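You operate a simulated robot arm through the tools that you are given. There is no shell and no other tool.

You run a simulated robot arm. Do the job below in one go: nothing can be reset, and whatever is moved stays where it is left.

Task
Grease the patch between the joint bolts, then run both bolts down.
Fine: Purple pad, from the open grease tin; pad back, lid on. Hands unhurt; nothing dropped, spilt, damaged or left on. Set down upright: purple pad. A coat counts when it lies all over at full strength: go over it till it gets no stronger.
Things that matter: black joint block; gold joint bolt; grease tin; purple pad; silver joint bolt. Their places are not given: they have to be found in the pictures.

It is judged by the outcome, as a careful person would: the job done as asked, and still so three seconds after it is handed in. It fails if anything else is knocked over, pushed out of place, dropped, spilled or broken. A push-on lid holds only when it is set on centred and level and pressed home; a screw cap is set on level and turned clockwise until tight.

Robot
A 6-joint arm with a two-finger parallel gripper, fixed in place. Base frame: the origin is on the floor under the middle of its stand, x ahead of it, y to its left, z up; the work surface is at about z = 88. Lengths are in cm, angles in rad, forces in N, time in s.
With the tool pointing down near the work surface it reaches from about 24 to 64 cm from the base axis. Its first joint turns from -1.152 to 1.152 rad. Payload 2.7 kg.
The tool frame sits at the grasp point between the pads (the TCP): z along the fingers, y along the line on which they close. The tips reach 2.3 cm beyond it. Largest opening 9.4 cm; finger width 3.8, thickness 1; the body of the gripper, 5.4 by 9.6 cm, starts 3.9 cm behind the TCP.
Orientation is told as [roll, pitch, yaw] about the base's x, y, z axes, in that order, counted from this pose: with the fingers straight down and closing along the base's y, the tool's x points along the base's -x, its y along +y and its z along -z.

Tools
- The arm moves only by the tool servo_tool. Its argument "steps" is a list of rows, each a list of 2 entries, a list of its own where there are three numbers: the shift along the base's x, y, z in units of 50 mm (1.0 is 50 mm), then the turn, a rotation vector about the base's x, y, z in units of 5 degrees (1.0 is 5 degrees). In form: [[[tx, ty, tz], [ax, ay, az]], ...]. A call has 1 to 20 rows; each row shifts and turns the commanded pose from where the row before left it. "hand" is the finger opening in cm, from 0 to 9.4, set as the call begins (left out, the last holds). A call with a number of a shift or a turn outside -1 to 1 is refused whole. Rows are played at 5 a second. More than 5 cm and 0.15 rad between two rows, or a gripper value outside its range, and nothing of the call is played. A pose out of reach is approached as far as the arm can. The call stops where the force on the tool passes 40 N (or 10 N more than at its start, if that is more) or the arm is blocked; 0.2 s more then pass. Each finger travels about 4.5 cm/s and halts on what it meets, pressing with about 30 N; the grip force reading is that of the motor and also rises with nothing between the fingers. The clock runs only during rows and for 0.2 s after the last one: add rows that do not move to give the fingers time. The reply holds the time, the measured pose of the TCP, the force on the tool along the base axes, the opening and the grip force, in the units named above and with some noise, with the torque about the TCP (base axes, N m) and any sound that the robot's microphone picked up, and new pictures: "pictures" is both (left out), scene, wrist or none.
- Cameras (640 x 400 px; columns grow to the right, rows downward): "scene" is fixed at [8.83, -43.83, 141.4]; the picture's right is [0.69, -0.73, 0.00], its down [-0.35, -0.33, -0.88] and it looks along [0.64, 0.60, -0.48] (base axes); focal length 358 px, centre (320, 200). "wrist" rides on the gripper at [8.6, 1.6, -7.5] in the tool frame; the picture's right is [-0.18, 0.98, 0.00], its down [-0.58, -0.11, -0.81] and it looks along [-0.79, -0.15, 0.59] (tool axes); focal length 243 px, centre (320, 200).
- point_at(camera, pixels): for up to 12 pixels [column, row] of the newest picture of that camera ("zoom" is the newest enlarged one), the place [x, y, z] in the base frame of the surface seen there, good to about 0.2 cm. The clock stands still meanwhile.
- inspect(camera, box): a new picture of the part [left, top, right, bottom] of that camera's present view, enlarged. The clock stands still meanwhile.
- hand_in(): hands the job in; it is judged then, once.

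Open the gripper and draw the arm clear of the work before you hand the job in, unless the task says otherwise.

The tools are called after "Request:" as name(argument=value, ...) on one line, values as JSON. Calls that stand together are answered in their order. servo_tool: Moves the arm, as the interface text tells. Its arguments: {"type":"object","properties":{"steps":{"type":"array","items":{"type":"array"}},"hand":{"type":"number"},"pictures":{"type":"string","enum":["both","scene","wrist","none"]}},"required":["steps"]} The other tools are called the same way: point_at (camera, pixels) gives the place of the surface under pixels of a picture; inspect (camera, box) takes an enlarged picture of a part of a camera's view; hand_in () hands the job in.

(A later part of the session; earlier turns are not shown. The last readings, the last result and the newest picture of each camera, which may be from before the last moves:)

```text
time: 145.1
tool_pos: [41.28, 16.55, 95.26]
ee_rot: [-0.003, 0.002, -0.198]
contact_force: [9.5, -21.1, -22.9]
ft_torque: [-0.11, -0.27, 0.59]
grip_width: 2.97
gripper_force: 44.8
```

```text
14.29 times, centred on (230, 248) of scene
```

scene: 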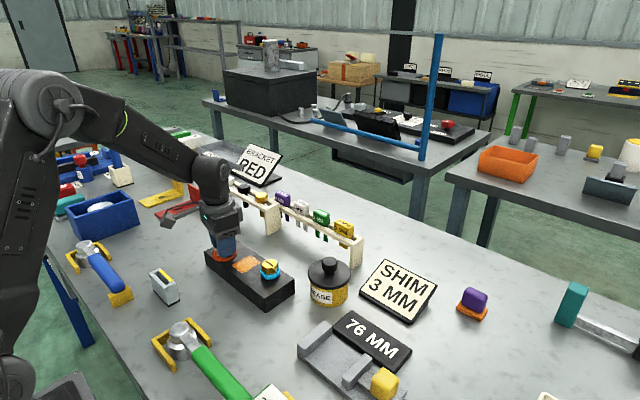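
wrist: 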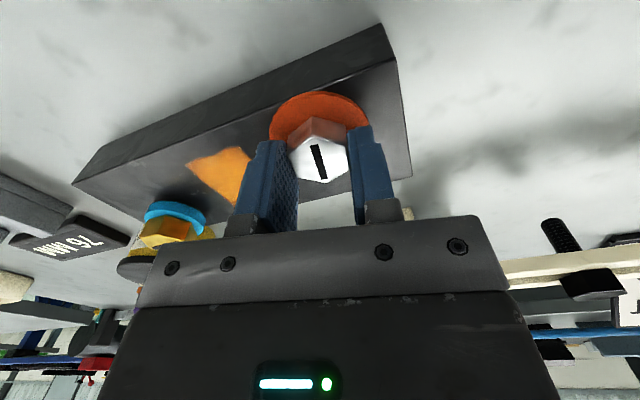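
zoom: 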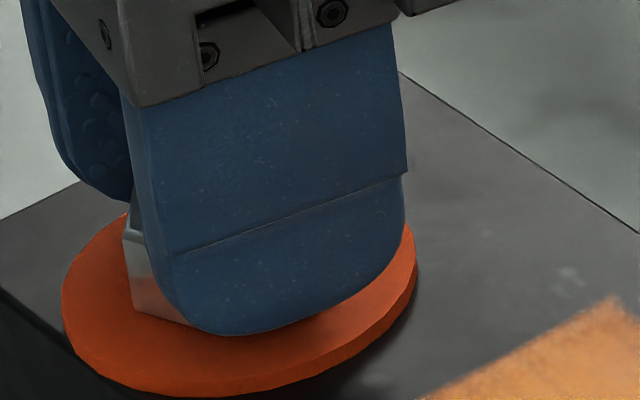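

The ring scheme looks like a tell-tale: blue while loose, nothing when seated, orange once squeezed too hard. I back off counter-clockwise 10° to see whether it relaxes.

Request:
servo_tool(steps=[[[0, 0, 0], [0, 0, 1]], [[0, 0, 0], [0, 0, 1]], [[0, 0, 0], [0, 0, 0]]], pictures="both")

Request:
inspect(camera="scene", box=[205, 225, 285, 290])

```text
time: 145.9
tool_pos: [41.28, 16.59, 95.2]
ee_rot: [-0.003, 0.005, -0.024]
contact_force: [-1.8, -20.6, -12.5]
ft_torque: [-0.08, 1.05, -0.63]
grip_width: 2.99
gripper_force: 45.2
```

scene: 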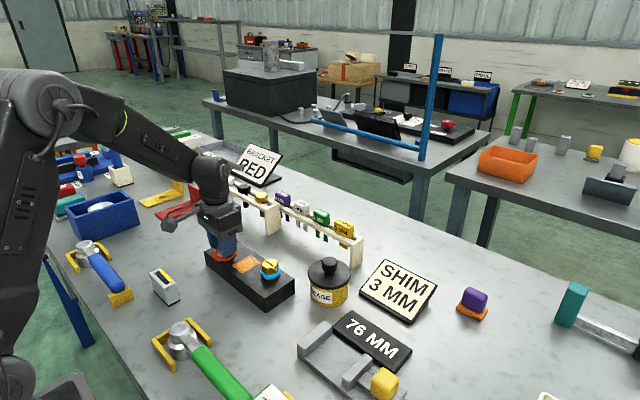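
wrist: 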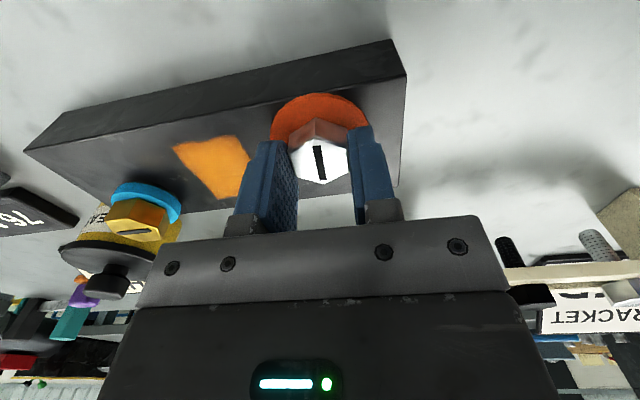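

```text
6.15 times, centred on (245, 258) of scene
```

zoom: 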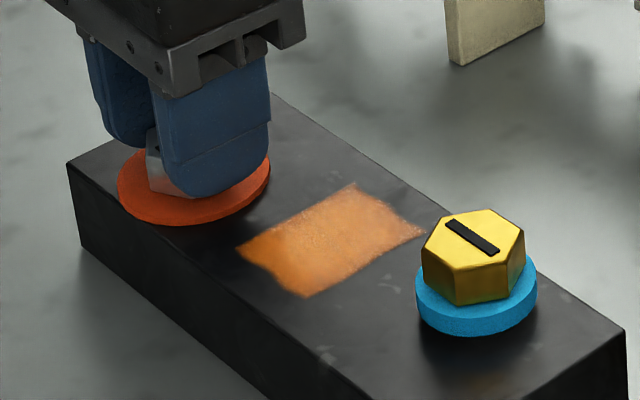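

Reverse torque is −0.63 N m and the bolt barely followed. I back off another 10° and look again.

Request:
servo_tool(steps=[[[0, 0, 0], [0, 0, 1]], [[0, 0, 0], [0, 0, 1]], [[0, 0, 0], [0, 0, 0]]], pictures="both")

Request:
inspect(camera="scene", box=[205, 225, 285, 290])

Request:
inspect(camera="wrist", box=[200, 60, 440, 240])

```text
time: 146.7
tool_pos: [41.13, 16.51, 95.25]
ee_rot: [-0.002, 0.004, 0.153]
contact_force: [-11.9, -20.3, 0.8]
ft_torque: [-0.31, 0.14, -0.6]
grip_width: 2.99
gripper_force: 44.9
```

scene: 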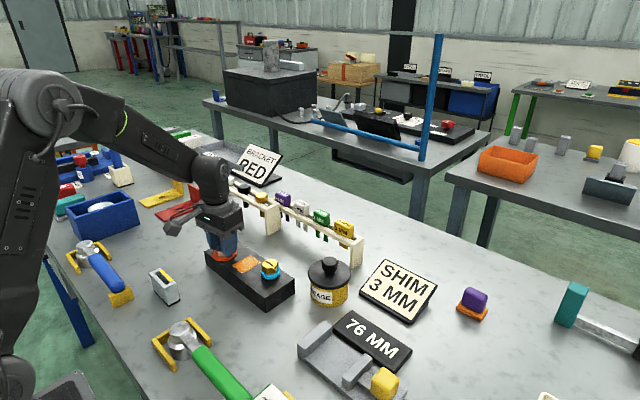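
wrist: 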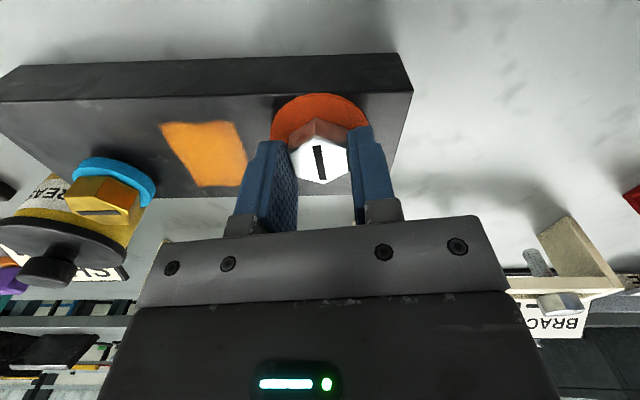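

```text
6.15 times, centred on (245, 258) of scene
```

zoom: 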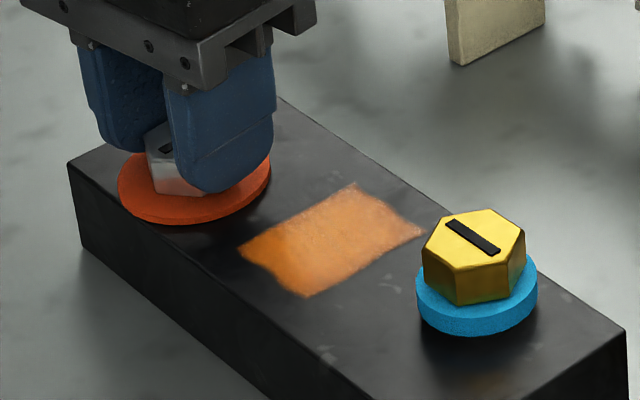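

```text
2.22 times, centred on (320, 150) of wrist
```

zoom: 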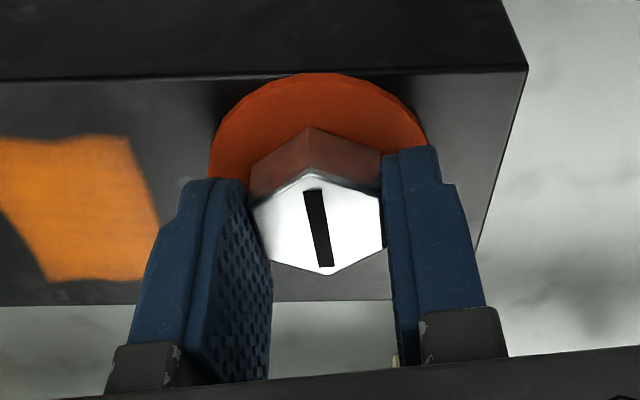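

The bolt is following backwards now with constant friction. I back off 15° more to see whether the ring changes.

Request:
servo_tool(steps=[[[0, -0.02, 0.004], [0, 0, 1]], [[0, 0, 0.004], [0, 0, 1]], [[0, 0, 0.004], [0, 0, 1]], [[0, 0, 0], [0, 0, 0]]], pictures="both")

Request:
inspect(camera="scene", box=[205, 225, 285, 290])

Request:
inspect(camera="wrist", box=[200, 60, 440, 240])

```text
time: 147.7
tool_pos: [41.12, 16.42, 95.27]
ee_rot: [0.0, 0.003, 0.415]
contact_force: [-10.3, -2.8, 1.5]
ft_torque: [-0.31, 0.97, -0.2]
grip_width: 2.95
gripper_force: 45.6
```

scene: 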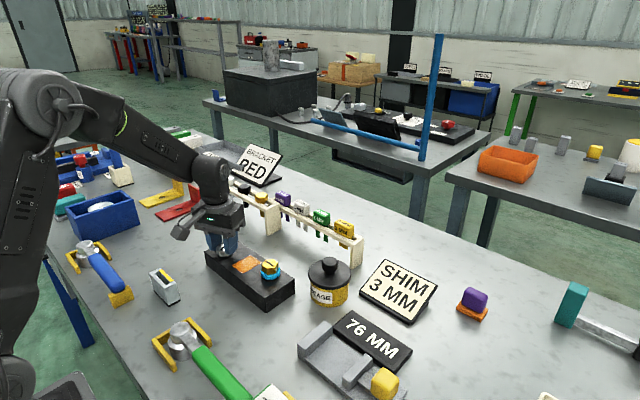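
wrist: 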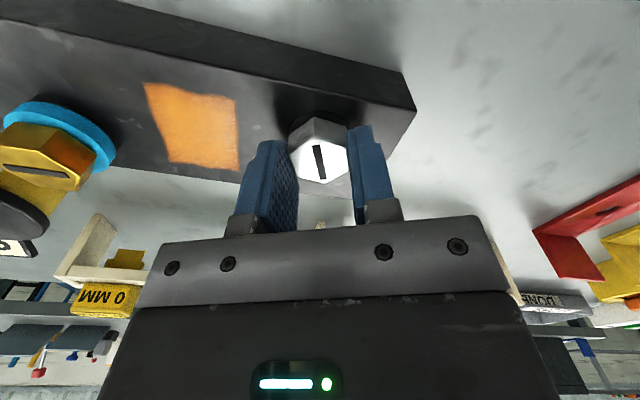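

```text
6.15 times, centred on (245, 258) of scene
```

zoom: 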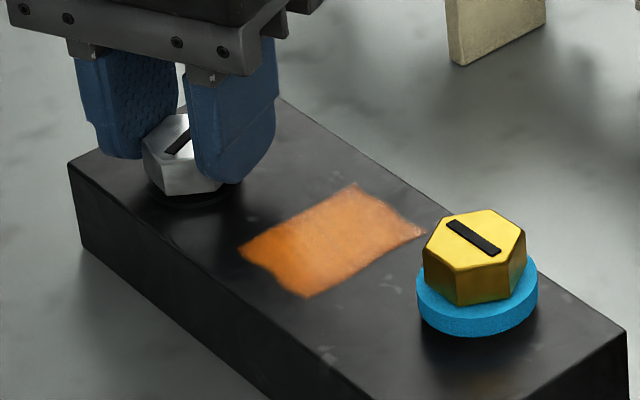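

```text
2.22 times, centred on (320, 150) of wrist
```

zoom: 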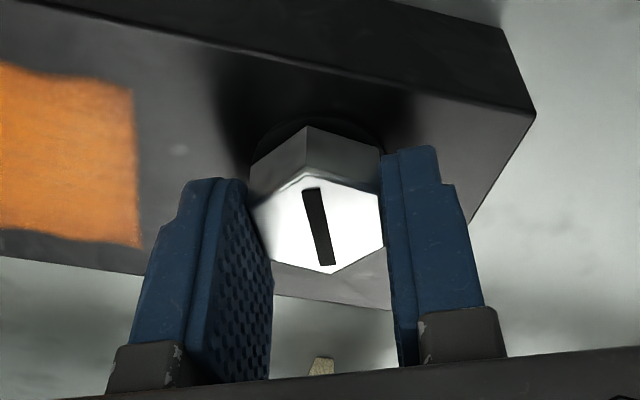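

Backing off made the orange vanish: blue means a gap is left, dark/no ring means seated, orange means over-squeezed (torque 0.6). I finish with a slight clockwise nip of 3° within the seated zone and check.

Request:
servo_tool(steps=[[[-0.012, -0.004, 0], [0, 0, 0]], [[0, 0, 0], [0, 0, -0.6]], [[0, 0, 0], [0, 0, 0]], [[0, 0, 0], [0, 0, 0]]], pictures="both")

Request:
inspect(camera="scene", box=[205, 225, 285, 290])

```text
time: 148.7
tool_pos: [41.22, 16.59, 95.37]
ee_rot: [0.0, -0.001, 0.359]
contact_force: [-4.3, 8.5, -11.4]
ft_torque: [0.3, -0.53, 0.01]
grip_width: 2.93
gripper_force: 44.9
```

scene: 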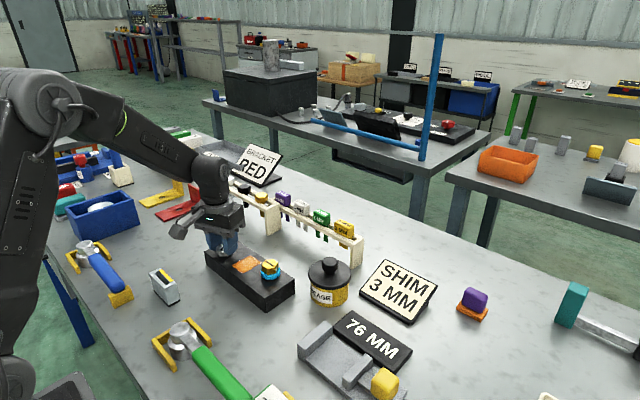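
wrist: 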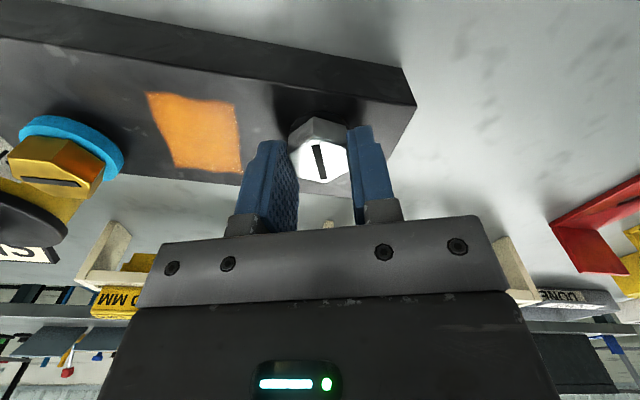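

```text
6.15 times, centred on (245, 258) of scene
```

zoom: 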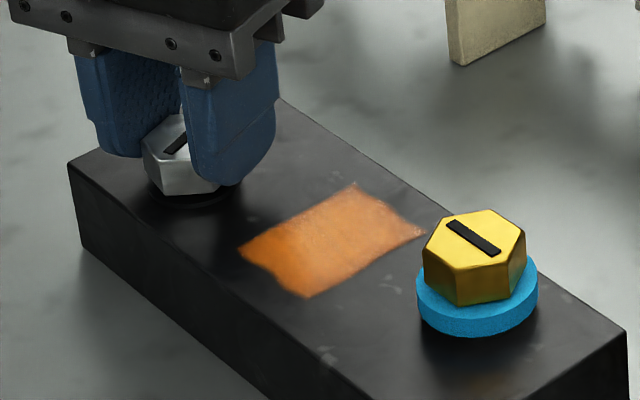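

Ring dark, torque about 0 at 249°. I nip another 3° clockwise to reach the snug point noted earlier.

Request:
servo_tool(steps=[[[0, 0, 0], [0, 0, -0.5]], [[0, 0, 0], [0, 0, 0]], [[0, 0, 0], [0, 0, 0]]], pictures="wrist")

```text
time: 149.5
tool_pos: [41.19, 16.59, 95.23]
ee_rot: [-0.001, 0.0, 0.318]
contact_force: [-7.4, 8.8, -6.3]
ft_torque: [0.29, -0.35, 0.07]
grip_width: 2.96
gripper_force: 45.2
```

wrist: 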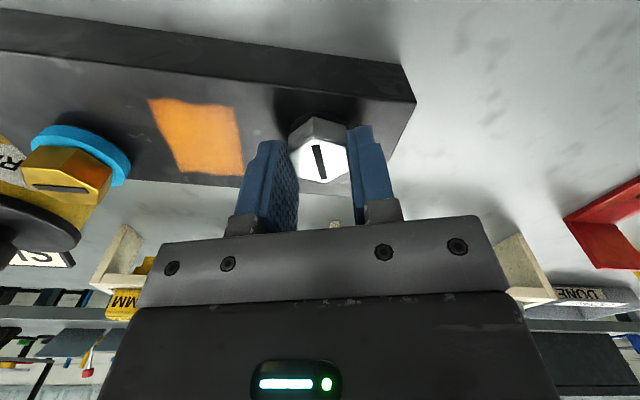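

Snug at the same angle as before with the ring dark. I release the silver bolt and raise.

Request:
servo_tool(steps=[[[0, 0, 0], [0, 0, 0]], [[0, 0, 0], [0, 0, 0]], [[0, 0, 0], [0, 0, 0]], [[0, 0, 0.3], [0, 0, 0]], [[0, 0, 0.6], [0, 0, 0]], [[0, 0, 0.6], [0, 0, 0]], [[0, 0, 0], [0, 0, 0]]], hand=5)

Request:
inspect(camera="scene", box=[212, 234, 248, 262])

Request:
inspect(camera="wrist", box=[240, 20, 420, 160])

```text
time: 151.1
tool_pos: [41.28, 16.53, 103.01]
ee_rot: [-0.003, 0.001, 0.316]
contact_force: [0.4, -0.6, -0.4]
ft_torque: [-0.01, -0.02, 0.01]
grip_width: 5.0
gripper_force: 0.1
```

scene: 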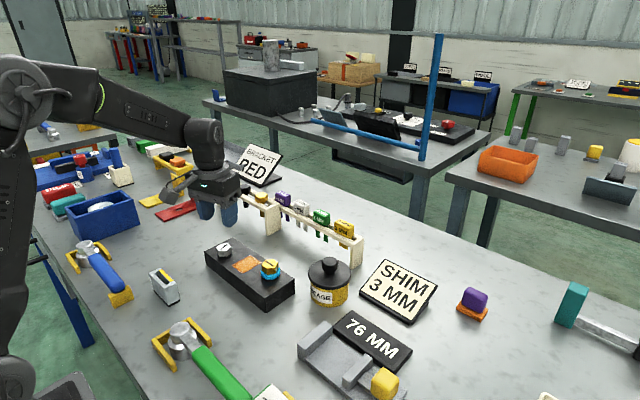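
wrist: 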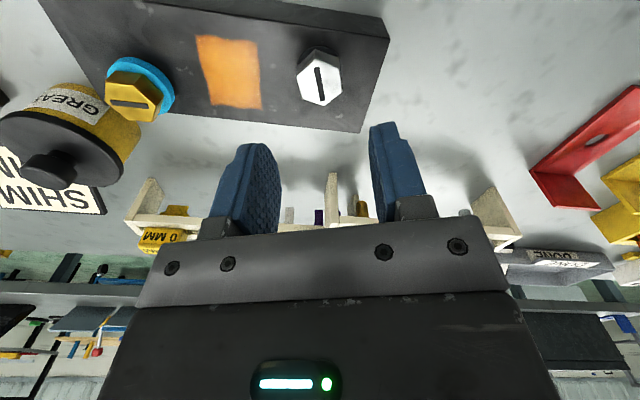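

```text
14.29 times, centred on (230, 248) of scene
```

zoom: 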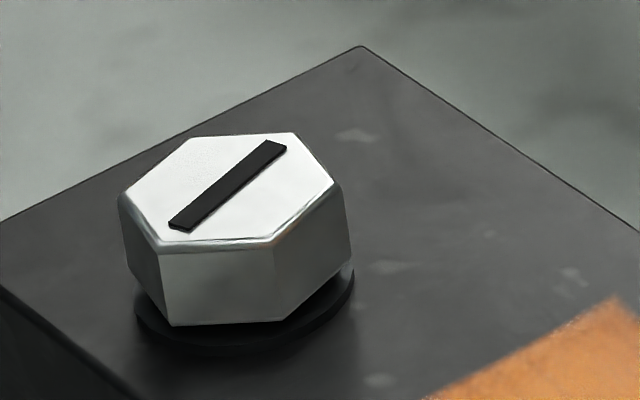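

```text
2.86 times, centred on (330, 90) of wrist
```

zoom: 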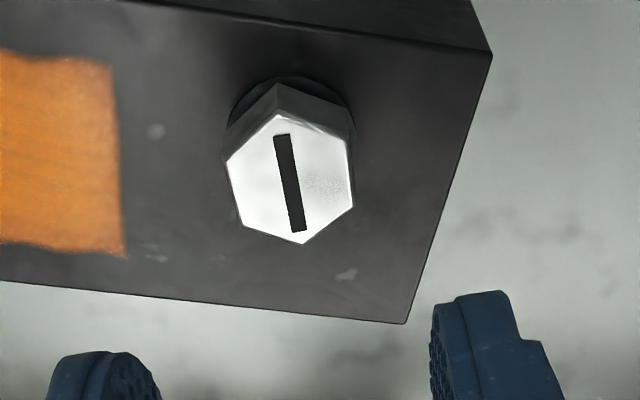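

The silver head sits on its dark collar, seated. Now the gold bolt: I move above (43.87,3.5) while turning to yaw +90°.

Request:
servo_tool(steps=[[[0.037, -0.186, 0], [0, 0, 1]], [[0.037, -0.186, 0], [0, 0, 1]], [[0.037, -0.186, 0], [0, 0, 1]], [[0.037, -0.186, 0], [0, 0, 1]], [[0.037, -0.186, 0], [0, 0, 1]], [[0.037, -0.186, 0], [0, 0, 1]], [[0.037, -0.186, 0], [0, 0, 1]], [[0.037, -0.186, 0], [0, 0, 1]], [[0.037, -0.186, 0], [0, 0, 1]], [[0.037, -0.186, 0], [0, 0, 1]], [[0.037, -0.186, 0], [0, 0, 1]], [[0.037, -0.186, 0], [0, 0, 1]], [[0.037, -0.186, 0], [0, 0, 1]], [[0.037, -0.186, 0], [0, 0, 1]], [[0, 0, 0], [0, 0, 0.38]], [[0, 0, 0], [0, 0, 0]], [[0, 0, 0], [0, 0, 0]]])

Request:
inspect(camera="wrist", box=[240, 20, 420, 160])

```text
time: 154.7
tool_pos: [43.66, 3.54, 102.7]
ee_rot: [0.0, 0.0, 1.572]
contact_force: [1.0, -0.4, -0.8]
ft_torque: [0.01, 0.0, -0.03]
grip_width: 5.03
gripper_force: 0.0
```

scene: 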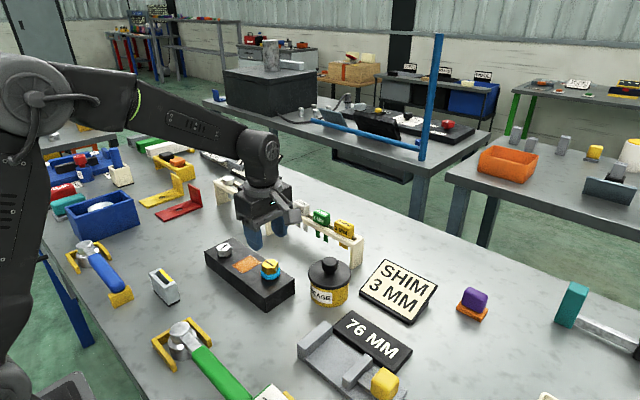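
wrist: 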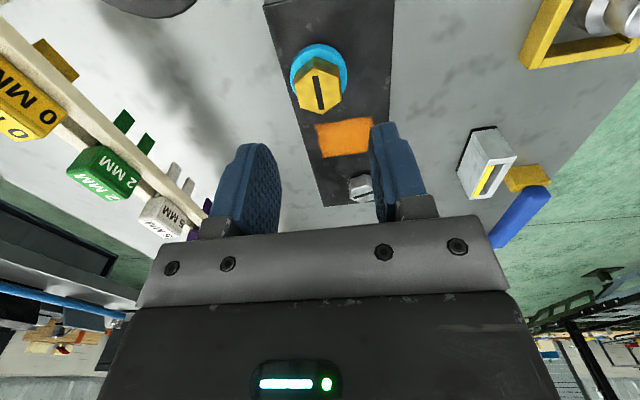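

```text
2.86 times, centred on (330, 90) of wrist
```

zoom: 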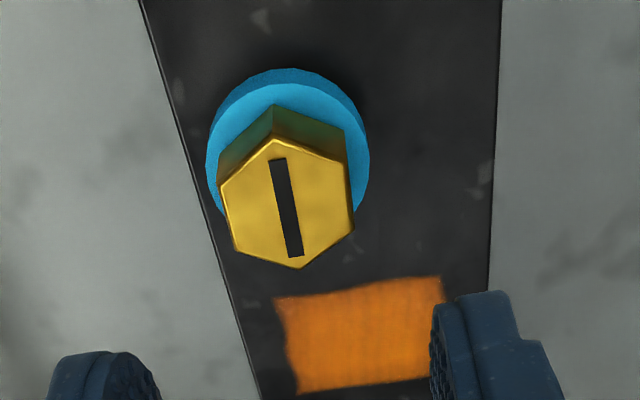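

Gold centre is about (0.11,-0.07) from the TCP with flats facing the fingers. I shift and descend to the head.

Request:
servo_tool(steps=[[[0.022, -0.014, -0.4], [0, 0, 0]], [[0, 0, -0.4], [0, 0, 0]], [[0, 0, -0.3], [0, 0, 0]], [[0, 0, 0], [0, 0, 0]], [[0, 0, 0], [0, 0, 0]]])

Request:
inspect(camera="wrist", box=[200, 60, 440, 240])

```text
time: 155.9
tool_pos: [43.74, 3.45, 97.42]
ee_rot: [-0.001, 0.001, 1.571]
contact_force: [-0.1, 0.1, 0.4]
ft_torque: [0.0, 0.03, -0.01]
grip_width: 4.96
gripper_force: 0.2
```

scene: 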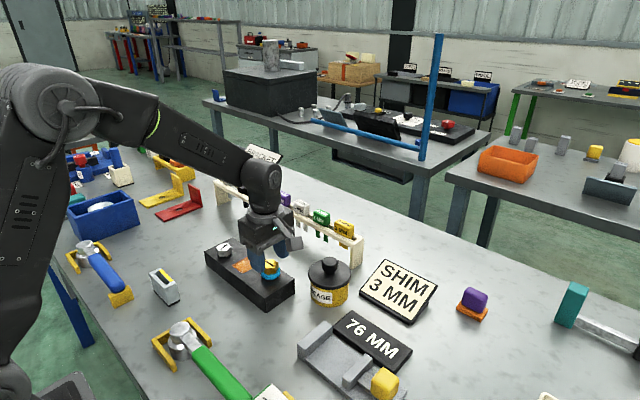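
wrist: 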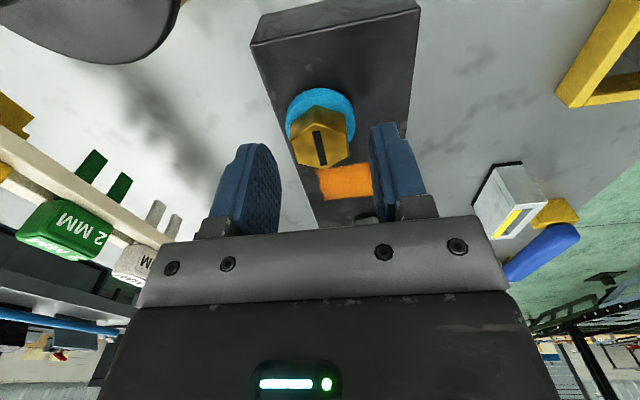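

```text
2.22 times, centred on (320, 150) of wrist
```

zoom: 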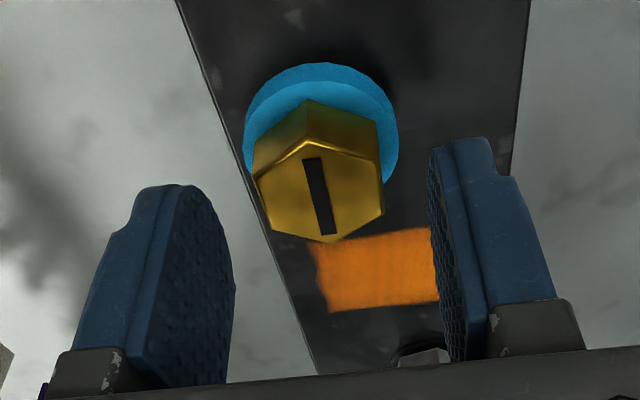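

Nearly centred; I make a small correction, go down to z≈95.8 and close on the flats.

Request:
servo_tool(steps=[[[0.01, 0.014, -0.16], [0, 0, 0]], [[0, 0, -0.16], [0, 0, 0]], [[0, 0, 0], [0, 0, 0]], [[0, 0, 0], [0, 0, 0]]], pictures="none")

Request:
servo_tool(steps=[[[0, 0, 0], [0, 0, 0]], [[0, 0, 0], [0, 0, 0]], [[0, 0, 0], [0, 0, 0]], [[0, 0, 0], [0, 0, 0]], [[0, 0, 0], [0, 0, 0]]], hand=1.5)

Request:
inspect(camera="scene", box=[225, 225, 305, 290])

```text
time: 156.9
tool_pos: [44.02, 3.56, 95.76]
ee_rot: [0.002, 0.001, 1.571]
contact_force: [0.2, -0.8, -0.3]
ft_torque: [-0.03, 0.01, -0.02]
grip_width: 5.01
gripper_force: 0.1
```

```text
time: 158.1
tool_pos: [43.84, 3.59, 95.84]
ee_rot: [-0.001, 0.001, 1.571]
contact_force: [-6.1, 0.7, 0.4]
ft_torque: [-0.06, 0.09, -0.04]
grip_width: 2.92
gripper_force: 45.2
```

scene: 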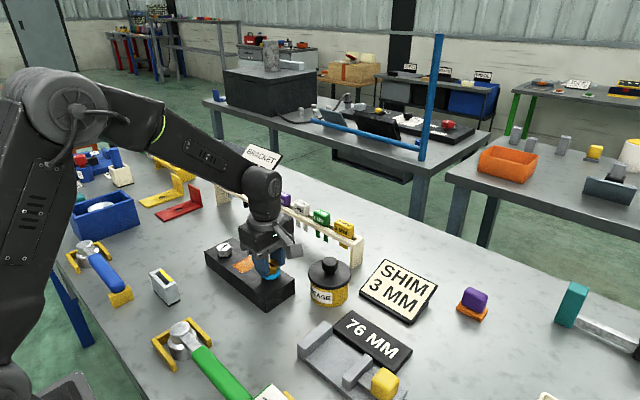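
wrist: 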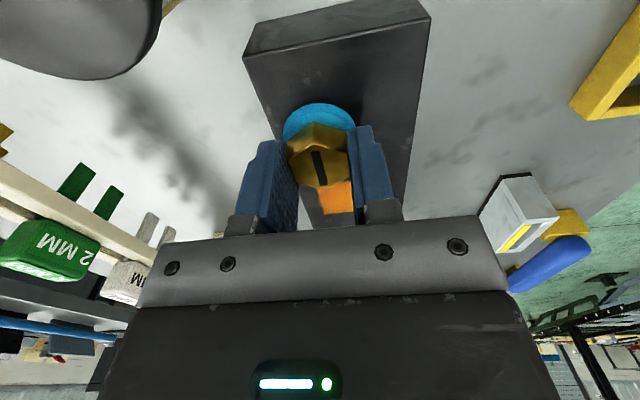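

```text
6.15 times, centred on (265, 258) of scene
```

zoom: 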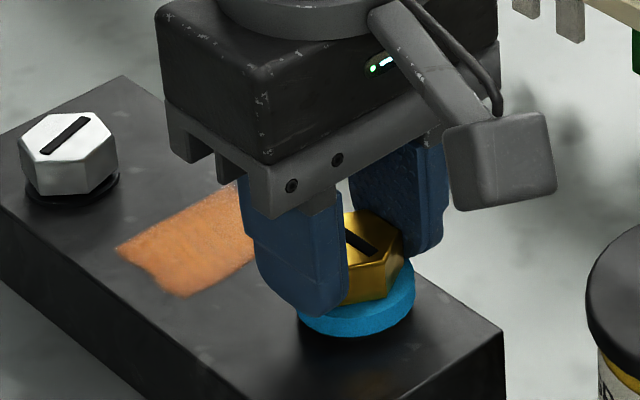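

Gripped at 2.92 cm. I turn clockwise 60°, following down ~0.018 cm per 5°.

Request:
servo_tool(steps=[[[-0.008, 0, 0], [0, 0, 0]], [[0, 0, -0.0036], [0, 0, -1]], [[0, 0, -0.0036], [0, 0, -1]], [[0, 0, -0.0036], [0, 0, -1]], [[0, 0, -0.0036], [0, 0, -1]], [[0, 0, -0.0036], [0, 0, -1]], [[0, 0, -0.0036], [0, 0, -1]], [[0, 0, -0.0036], [0, 0, -1]], [[0, 0, -0.0036], [0, 0, -1]], [[0, 0, -0.0036], [0, 0, -1]], [[0, 0, -0.0036], [0, 0, -1]], [[0, 0, -0.0036], [0, 0, -1]], [[0, 0, -0.0036], [0, 0, -1]], [[0, 0, 0], [0, 0, 0]]], pictures="wrist")

```text
time: 161.1
tool_pos: [43.87, 3.57, 95.49]
ee_rot: [0.0, -0.002, 0.523]
contact_force: [-19.9, 20.9, 27.2]
ft_torque: [0.52, 0.19, -0.13]
grip_width: 2.94
gripper_force: 45.2
```

wrist: 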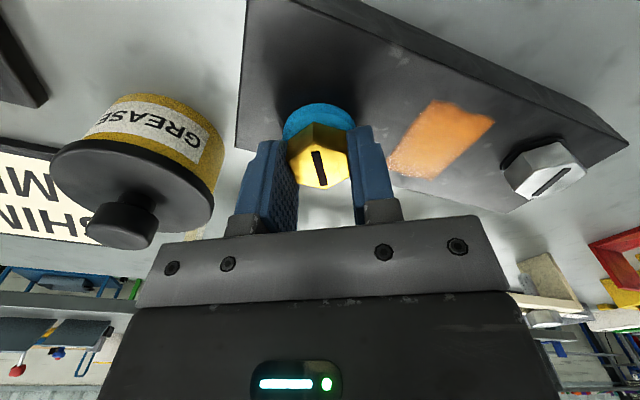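

The z and side forces show I descended slightly too fast and the axis is ~0.2 cm further +y. I correct both.

Request:
servo_tool(steps=[[[0, 0.03, 0.02], [0, 0, 0]], [[0, 0.008, 0.01], [0, 0, 0]], [[0, 0, 0], [0, 0, 0]]], pictures="none")

```text
time: 161.9
tool_pos: [43.81, 3.5, 95.51]
ee_rot: [-0.001, 0.003, 0.524]
contact_force: [-6.5, -1.8, -0.3]
ft_torque: [0.6, -1.09, -0.04]
grip_width: 2.94
gripper_force: 44.6
```

Forces are relieved. I continue 45° clockwise, following at half rate.

Request:
servo_tool(steps=[[[0, 0, -0.002], [0, 0, -1]], [[0, 0, -0.002], [0, 0, -1]], [[0, 0, -0.002], [0, 0, -1]], [[0, 0, -0.002], [0, 0, -1]], [[0, 0, -0.002], [0, 0, -1]], [[0, 0, -0.002], [0, 0, -1]], [[0, 0, -0.002], [0, 0, -1]], [[0, 0, -0.002], [0, 0, -1]], [[0, 0, -0.002], [0, 0, -1]], [[0, 0, 0], [0, 0, 0]]], pictures="wrist")

```text
time: 164.1
tool_pos: [43.86, 3.52, 95.34]
ee_rot: [-0.001, 0.002, -0.263]
contact_force: [6.6, -23.6, -23.4]
ft_torque: [-0.34, -0.2, 0.02]
grip_width: 2.96
gripper_force: 45.2
```

wrist: 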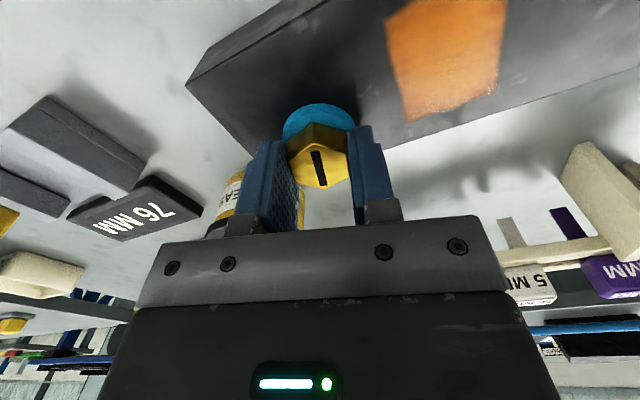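

The bolt pulls down (-23 N) and side load is -24 N in y. I re-centre and follow down, then look at the flange.

Request:
servo_tool(steps=[[[0, -0.02, -0.015], [0, 0, 0]], [[0, -0.006, -0.012], [0, 0, 0]], [[0, 0, 0], [0, 0, 0]]], pictures="scene")

Request:
inspect(camera="scene", box=[225, 225, 305, 290])

```text
time: 164.9
tool_pos: [43.84, 3.42, 95.4]
ee_rot: [0.0, 0.004, -0.261]
contact_force: [-4.2, -13.4, -6.5]
ft_torque: [-0.21, 0.22, 0.04]
grip_width: 2.93
gripper_force: 45.1
```

scene: 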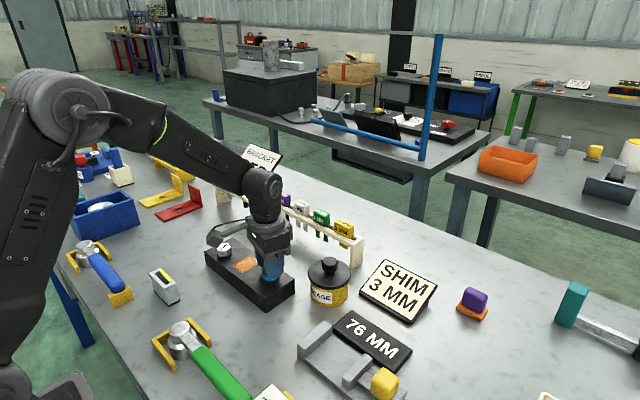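

```text
6.15 times, centred on (265, 258) of scene
```

zoom: 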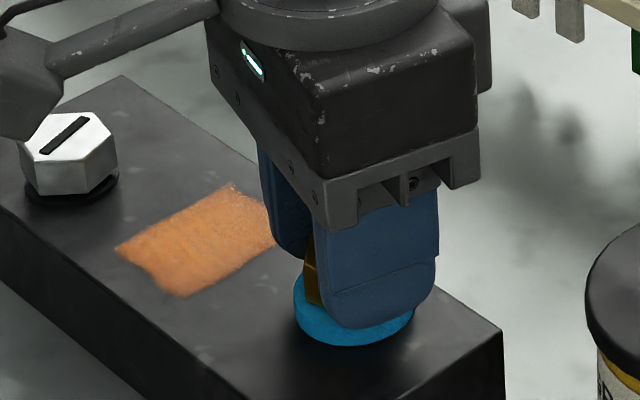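

Still blue. I continue 45° clockwise.

Request:
servo_tool(steps=[[[0, -0.012, -0.008], [0, 0, -1]], [[0, 0, -0.003], [0, 0, -1]], [[0, 0, -0.003], [0, 0, -1]], [[0, 0, -0.003], [0, 0, -1]], [[0, 0, -0.003], [0, 0, -1]], [[0, 0, -0.003], [0, 0, -1]], [[0, 0, -0.003], [0, 0, -1]], [[0, 0, -0.003], [0, 0, -1]], [[0, 0, -0.003], [0, 0, -1]], [[0, 0, 0], [0, 0, 0]]], pictures="wrist")

```text
time: 167.1
tool_pos: [43.87, 3.51, 95.2]
ee_rot: [-0.003, 0.001, -1.048]
contact_force: [-4.3, 0.5, -8.5]
ft_torque: [-0.07, -0.14, 0.0]
grip_width: 2.92
gripper_force: 44.8
```

wrist: 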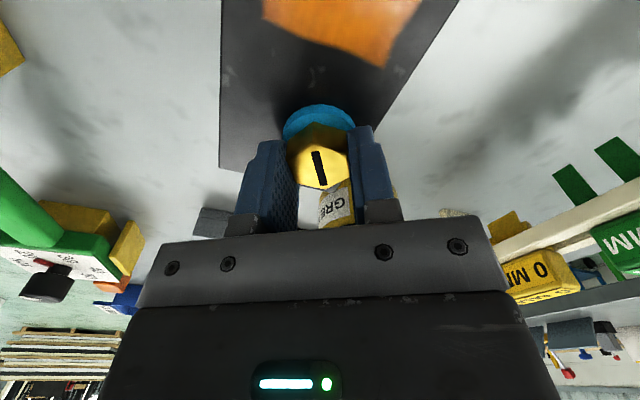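

150° done, forces small, still blue. Another 45°.

Request:
servo_tool(steps=[[[0, 0, -0.008], [0, 0, -1]], [[0, 0, -0.003], [0, 0, -1]], [[0, 0, -0.003], [0, 0, -1]], [[0, 0, -0.003], [0, 0, -1]], [[0, 0, -0.003], [0, 0, -1]], [[0, 0, -0.003], [0, 0, -1]], [[0, 0, -0.003], [0, 0, -1]], [[0, 0, -0.003], [0, 0, -1]], [[0, 0, -0.003], [0, 0, -1]], [[0, 0, 0], [0, 0, 0]]], pictures="both")

Request:
inspect(camera="scene", box=[225, 225, 305, 290])

```text
time: 169.3
tool_pos: [43.76, 3.43, 95.07]
ee_rot: [-0.003, 0.0, -1.834]
contact_force: [-6.9, 3.2, -21.3]
ft_torque: [0.62, -0.06, 0.04]
grip_width: 2.94
gripper_force: 44.9
```

scene: 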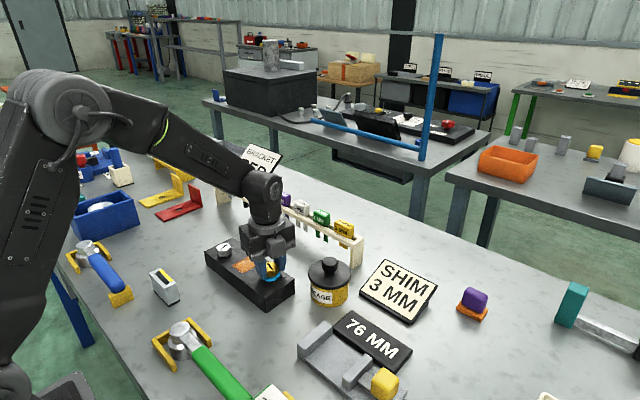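
wrist: 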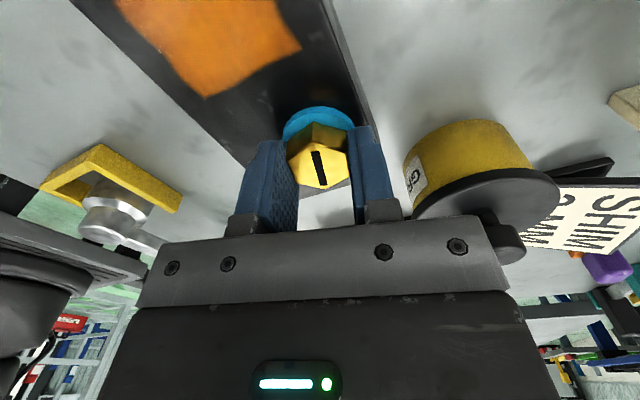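

```text
6.15 times, centred on (265, 258) of scene
```

zoom: 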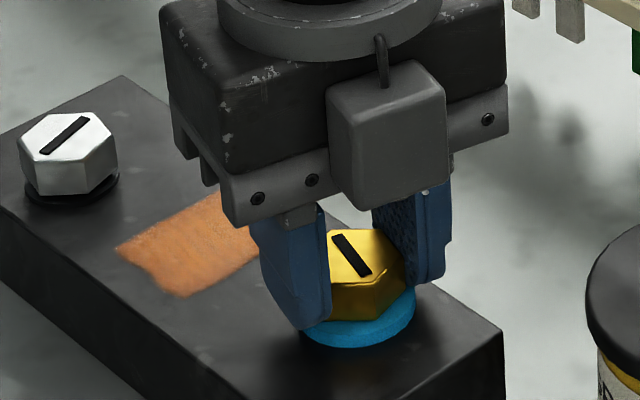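

195° done; ring thinner but still blue. I follow down and go on in smaller bites (25°).

Request:
servo_tool(steps=[[[0, 0, -0.018], [0, 0, 0]], [[0, 0, -0.003], [0, 0, -1]], [[0, 0, -0.003], [0, 0, -1]], [[0, 0, -0.003], [0, 0, -1]], [[0, 0, -0.003], [0, 0, -1]], [[0, 0, -0.003], [0, 0, -1]], [[0, 0, 0], [0, 0, 0]]], pictures="both")

Request:
inspect(camera="scene", box=[225, 225, 305, 290])

```text
time: 170.9
tool_pos: [43.74, 3.49, 94.97]
ee_rot: [-0.003, -0.001, -2.27]
contact_force: [-10.3, 9.3, -11.4]
ft_torque: [-0.39, 0.56, -0.02]
grip_width: 2.96
gripper_force: 44.8
```

scene: 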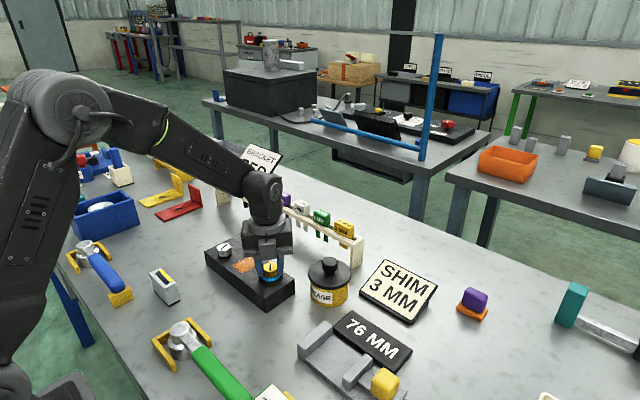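
wrist: 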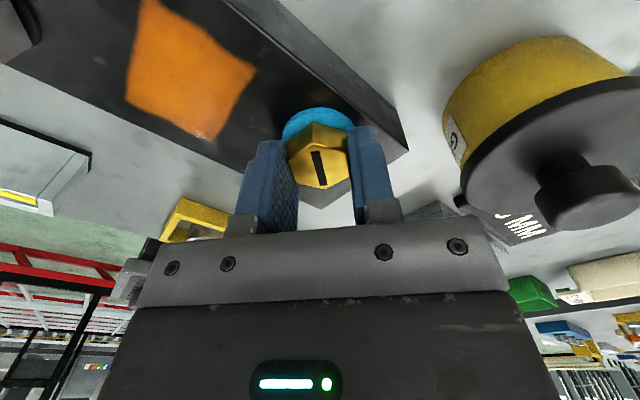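

```text
6.15 times, centred on (265, 258) of scene
```

zoom: 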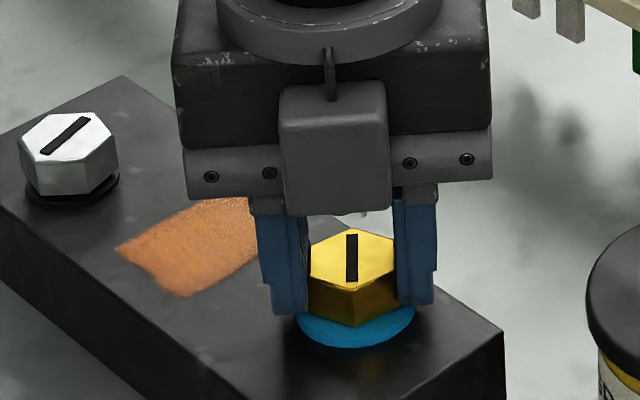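

220°: a thin blue sliver remains. I turn 15° more.

Request:
servo_tool(steps=[[[-0.01, 0.006, -0.01], [0, 0, 0]], [[0, 0, -0.003], [0, 0, -1]], [[0, 0, -0.003], [0, 0, -1]], [[0, 0, -0.003], [0, 0, -1]], [[0, 0, 0], [0, 0, 0]]], pictures="both")

Request:
inspect(camera="scene", box=[225, 225, 305, 290])

```text
time: 172.1
tool_pos: [43.86, 3.44, 95.07]
ee_rot: [0.0, -0.001, -2.532]
contact_force: [-9.3, 2.6, -13.7]
ft_torque: [0.43, -0.38, 0.0]
grip_width: 2.92
gripper_force: 45.0
```

scene: 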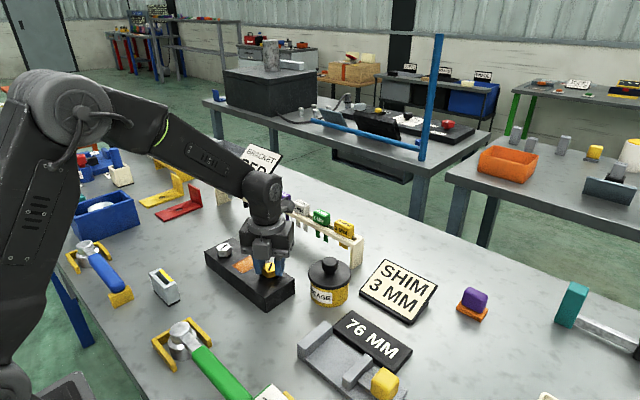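
wrist: 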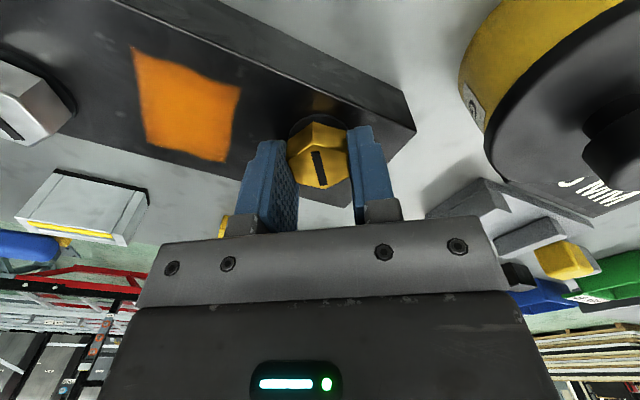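

```text
6.15 times, centred on (265, 258) of scene
```

zoom: 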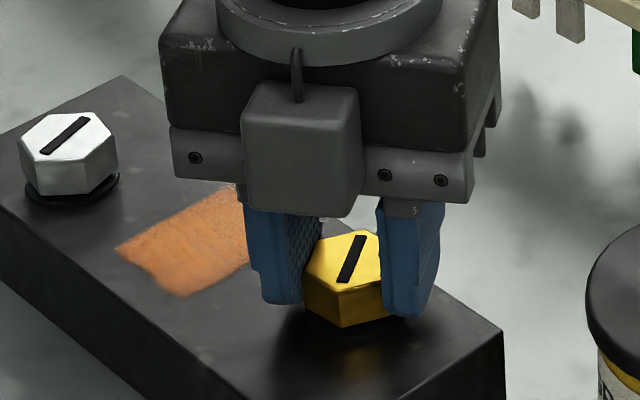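

At 235° the blue is gone and the head sits on the dark collar, torque still ~0. I add a small nip of 5° and check torque and ring.

Request:
servo_tool(steps=[[[-0.006, 0, -0.008], [0, 0, 0]], [[0, 0, -0.003], [0, 0, -1]], [[0, 0, 0], [0, 0, 0]], [[0, 0, 0], [0, 0, 0]]], pictures="wrist")

```text
time: 173.1
tool_pos: [43.73, 3.46, 95.01]
ee_rot: [-0.002, 0.001, -2.618]
contact_force: [-7.8, 1.7, -10.7]
ft_torque: [-0.08, 0.23, 0.01]
grip_width: 2.95
gripper_force: 45.2
```

wrist: 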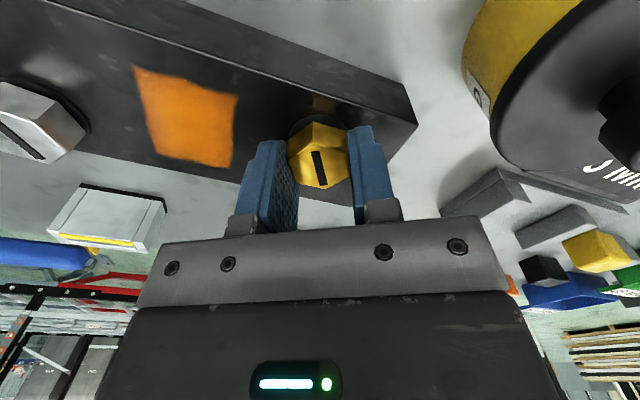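

No resistance yet at 240°. Another 5°.

Request:
servo_tool(steps=[[[0, 0, -0.008], [0, 0, -1]], [[0, 0, 0], [0, 0, 0]], [[0, 0, 0], [0, 0, 0]]], pictures="both")

Request:
inspect(camera="scene", box=[225, 225, 305, 290])

```text
time: 173.9
tool_pos: [43.75, 3.5, 94.87]
ee_rot: [-0.001, 0.001, -2.706]
contact_force: [-4.9, -2.2, -11.1]
ft_torque: [-0.2, 0.25, -0.01]
grip_width: 2.97
gripper_force: 45.2
```

scene: 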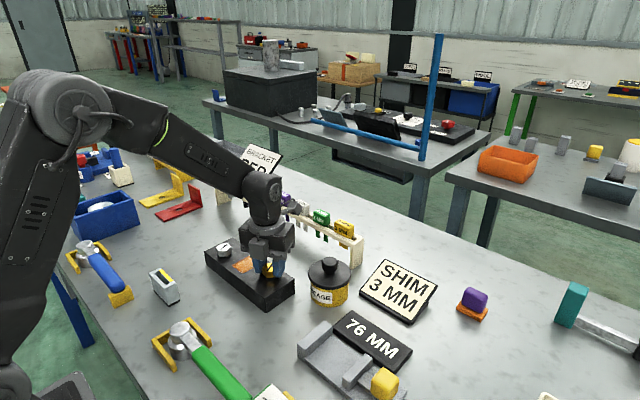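
wrist: 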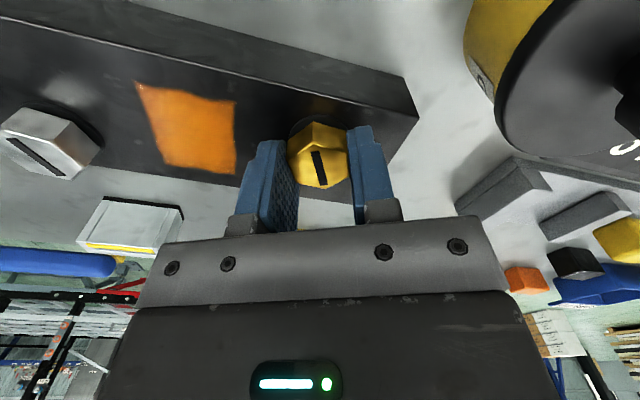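

```text
6.15 times, centred on (265, 258) of scene
```

zoom: 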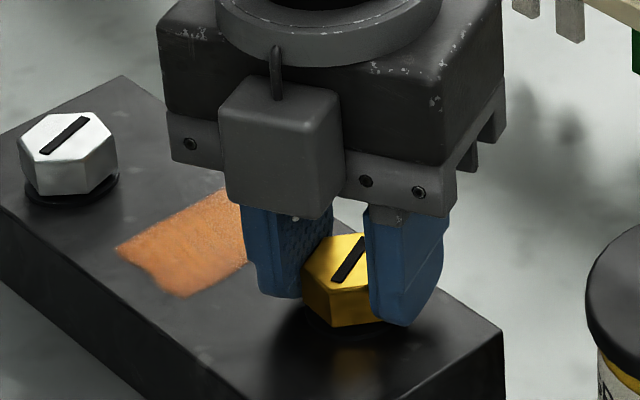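

Torque still ~0 at 245°. I advance in 2.5° bites until the first resistance, as on the silver bolt.

Request:
servo_tool(steps=[[[0, 0, -0.006], [0, 0, -0.5]], [[0, 0, 0], [0, 0, 0]], [[0, 0, 0], [0, 0, 0]]], pictures="wrist")

```text
time: 174.7
tool_pos: [43.7, 3.52, 94.86]
ee_rot: [0.0, 0.0, -2.75]
contact_force: [-5.0, -0.9, -3.7]
ft_torque: [-0.38, 0.76, 0.11]
grip_width: 2.98
gripper_force: 44.8
```

wrist: 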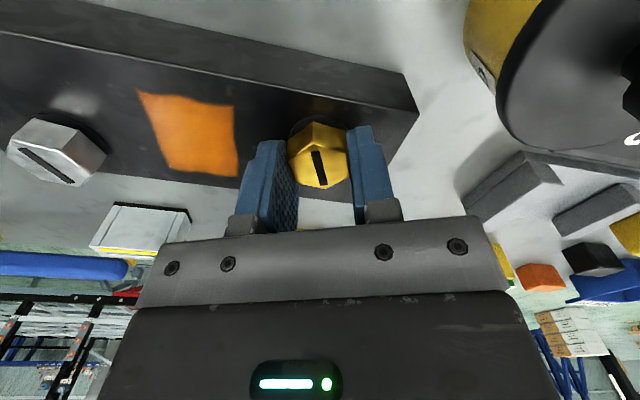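

First resistance (0.11 N m) at 247.5°, ring dark. One more 2.5° bite to make it snug.

Request:
servo_tool(steps=[[[0, 0, -0.002], [0, 0, -0.5]], [[0, 0, 0], [0, 0, 0]], [[0, 0, 0], [0, 0, 0]]], pictures="both")

Request:
inspect(camera="scene", box=[225, 225, 305, 290])

```text
time: 175.5
tool_pos: [43.85, 3.4, 94.85]
ee_rot: [0.0, 0.001, -2.791]
contact_force: [-2.9, 1.6, 0.9]
ft_torque: [-0.39, 0.9, 0.11]
grip_width: 2.92
gripper_force: 45.1
```

scene: 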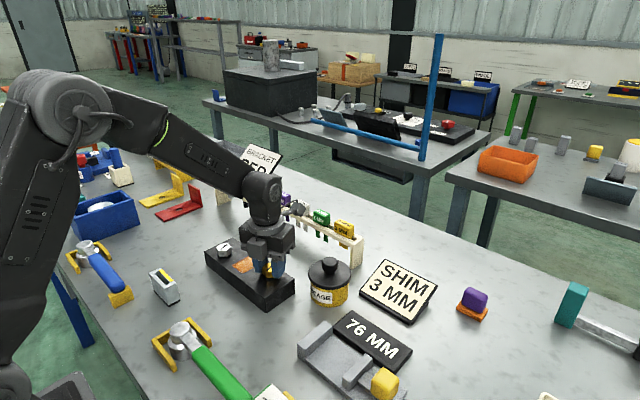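
wrist: 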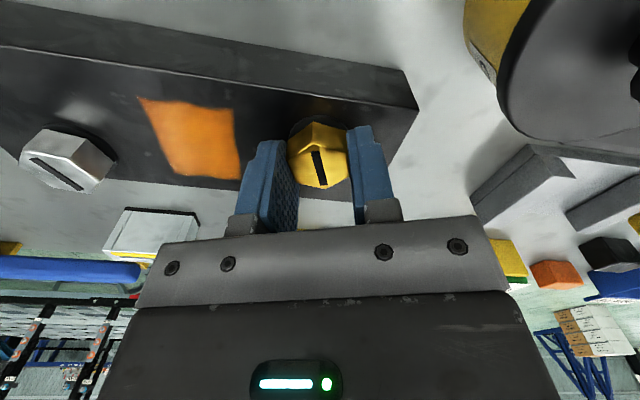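

```text
6.15 times, centred on (265, 258) of scene
```

zoom: 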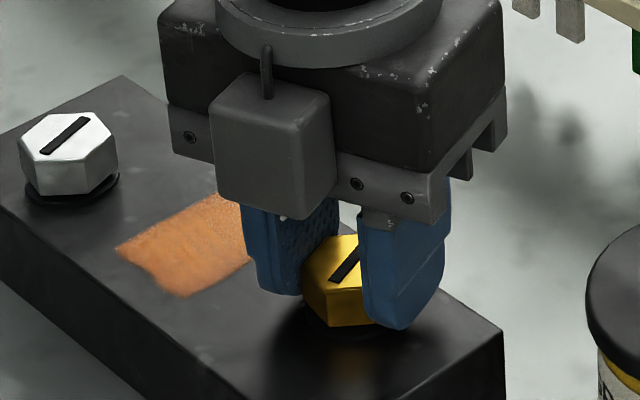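

Both the torque (0.11 N m) and the dark ring match the silver bolt: gold is seated. I release and raise clear.

Request:
servo_tool(steps=[[[0, 0, 0], [0, 0, 0]], [[0, 0, 0], [0, 0, 0]], [[0, 0, 0], [0, 0, 0]], [[0, 0, 0.3], [0, 0, 0]], [[0, 0, 0.6], [0, 0, 0]], [[0, 0, 0.8], [0, 0, 0]], [[0, 0, 0.8], [0, 0, 0]], [[0, 0, 0], [0, 0, 0]]], hand=5)

Request:
inspect(camera="scene", box=[200, 225, 310, 310])

Request:
inspect(camera="scene", box=[254, 254, 294, 284])

```text
time: 177.3
tool_pos: [43.6, 3.31, 107.33]
ee_rot: [-0.002, 0.0, -2.791]
contact_force: [0.5, -0.4, 0.4]
ft_torque: [0.0, 0.03, -0.01]
grip_width: 5.0
gripper_force: 0.1
```

scene: 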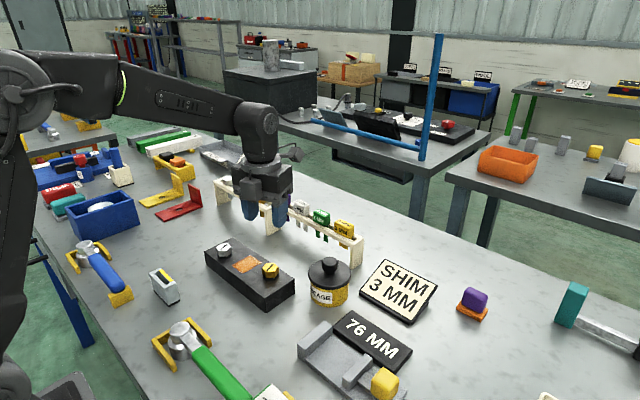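
wrist: 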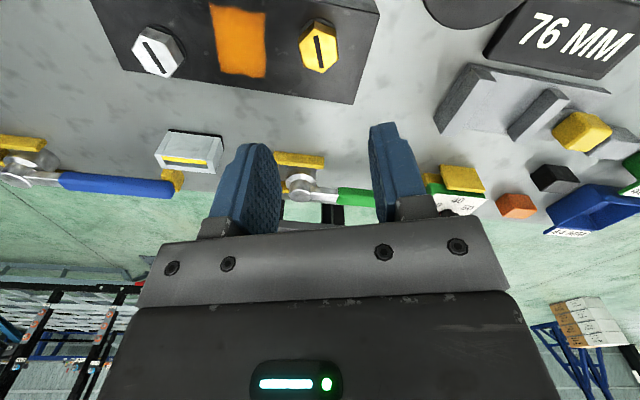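

```text
4.71 times, centred on (255, 268) of scene
```

zoom: 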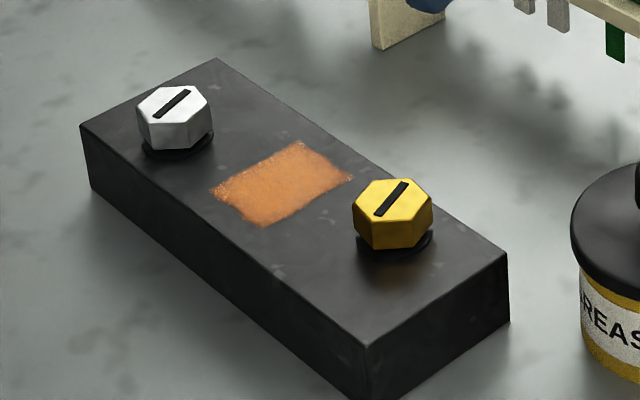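

```text
13.33 times, centred on (274, 269) of scene
```

zoom: 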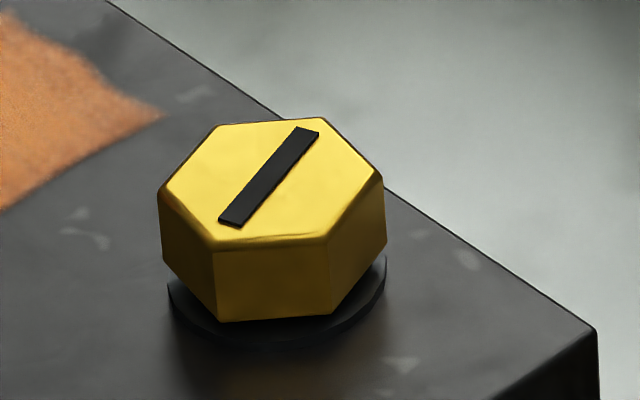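

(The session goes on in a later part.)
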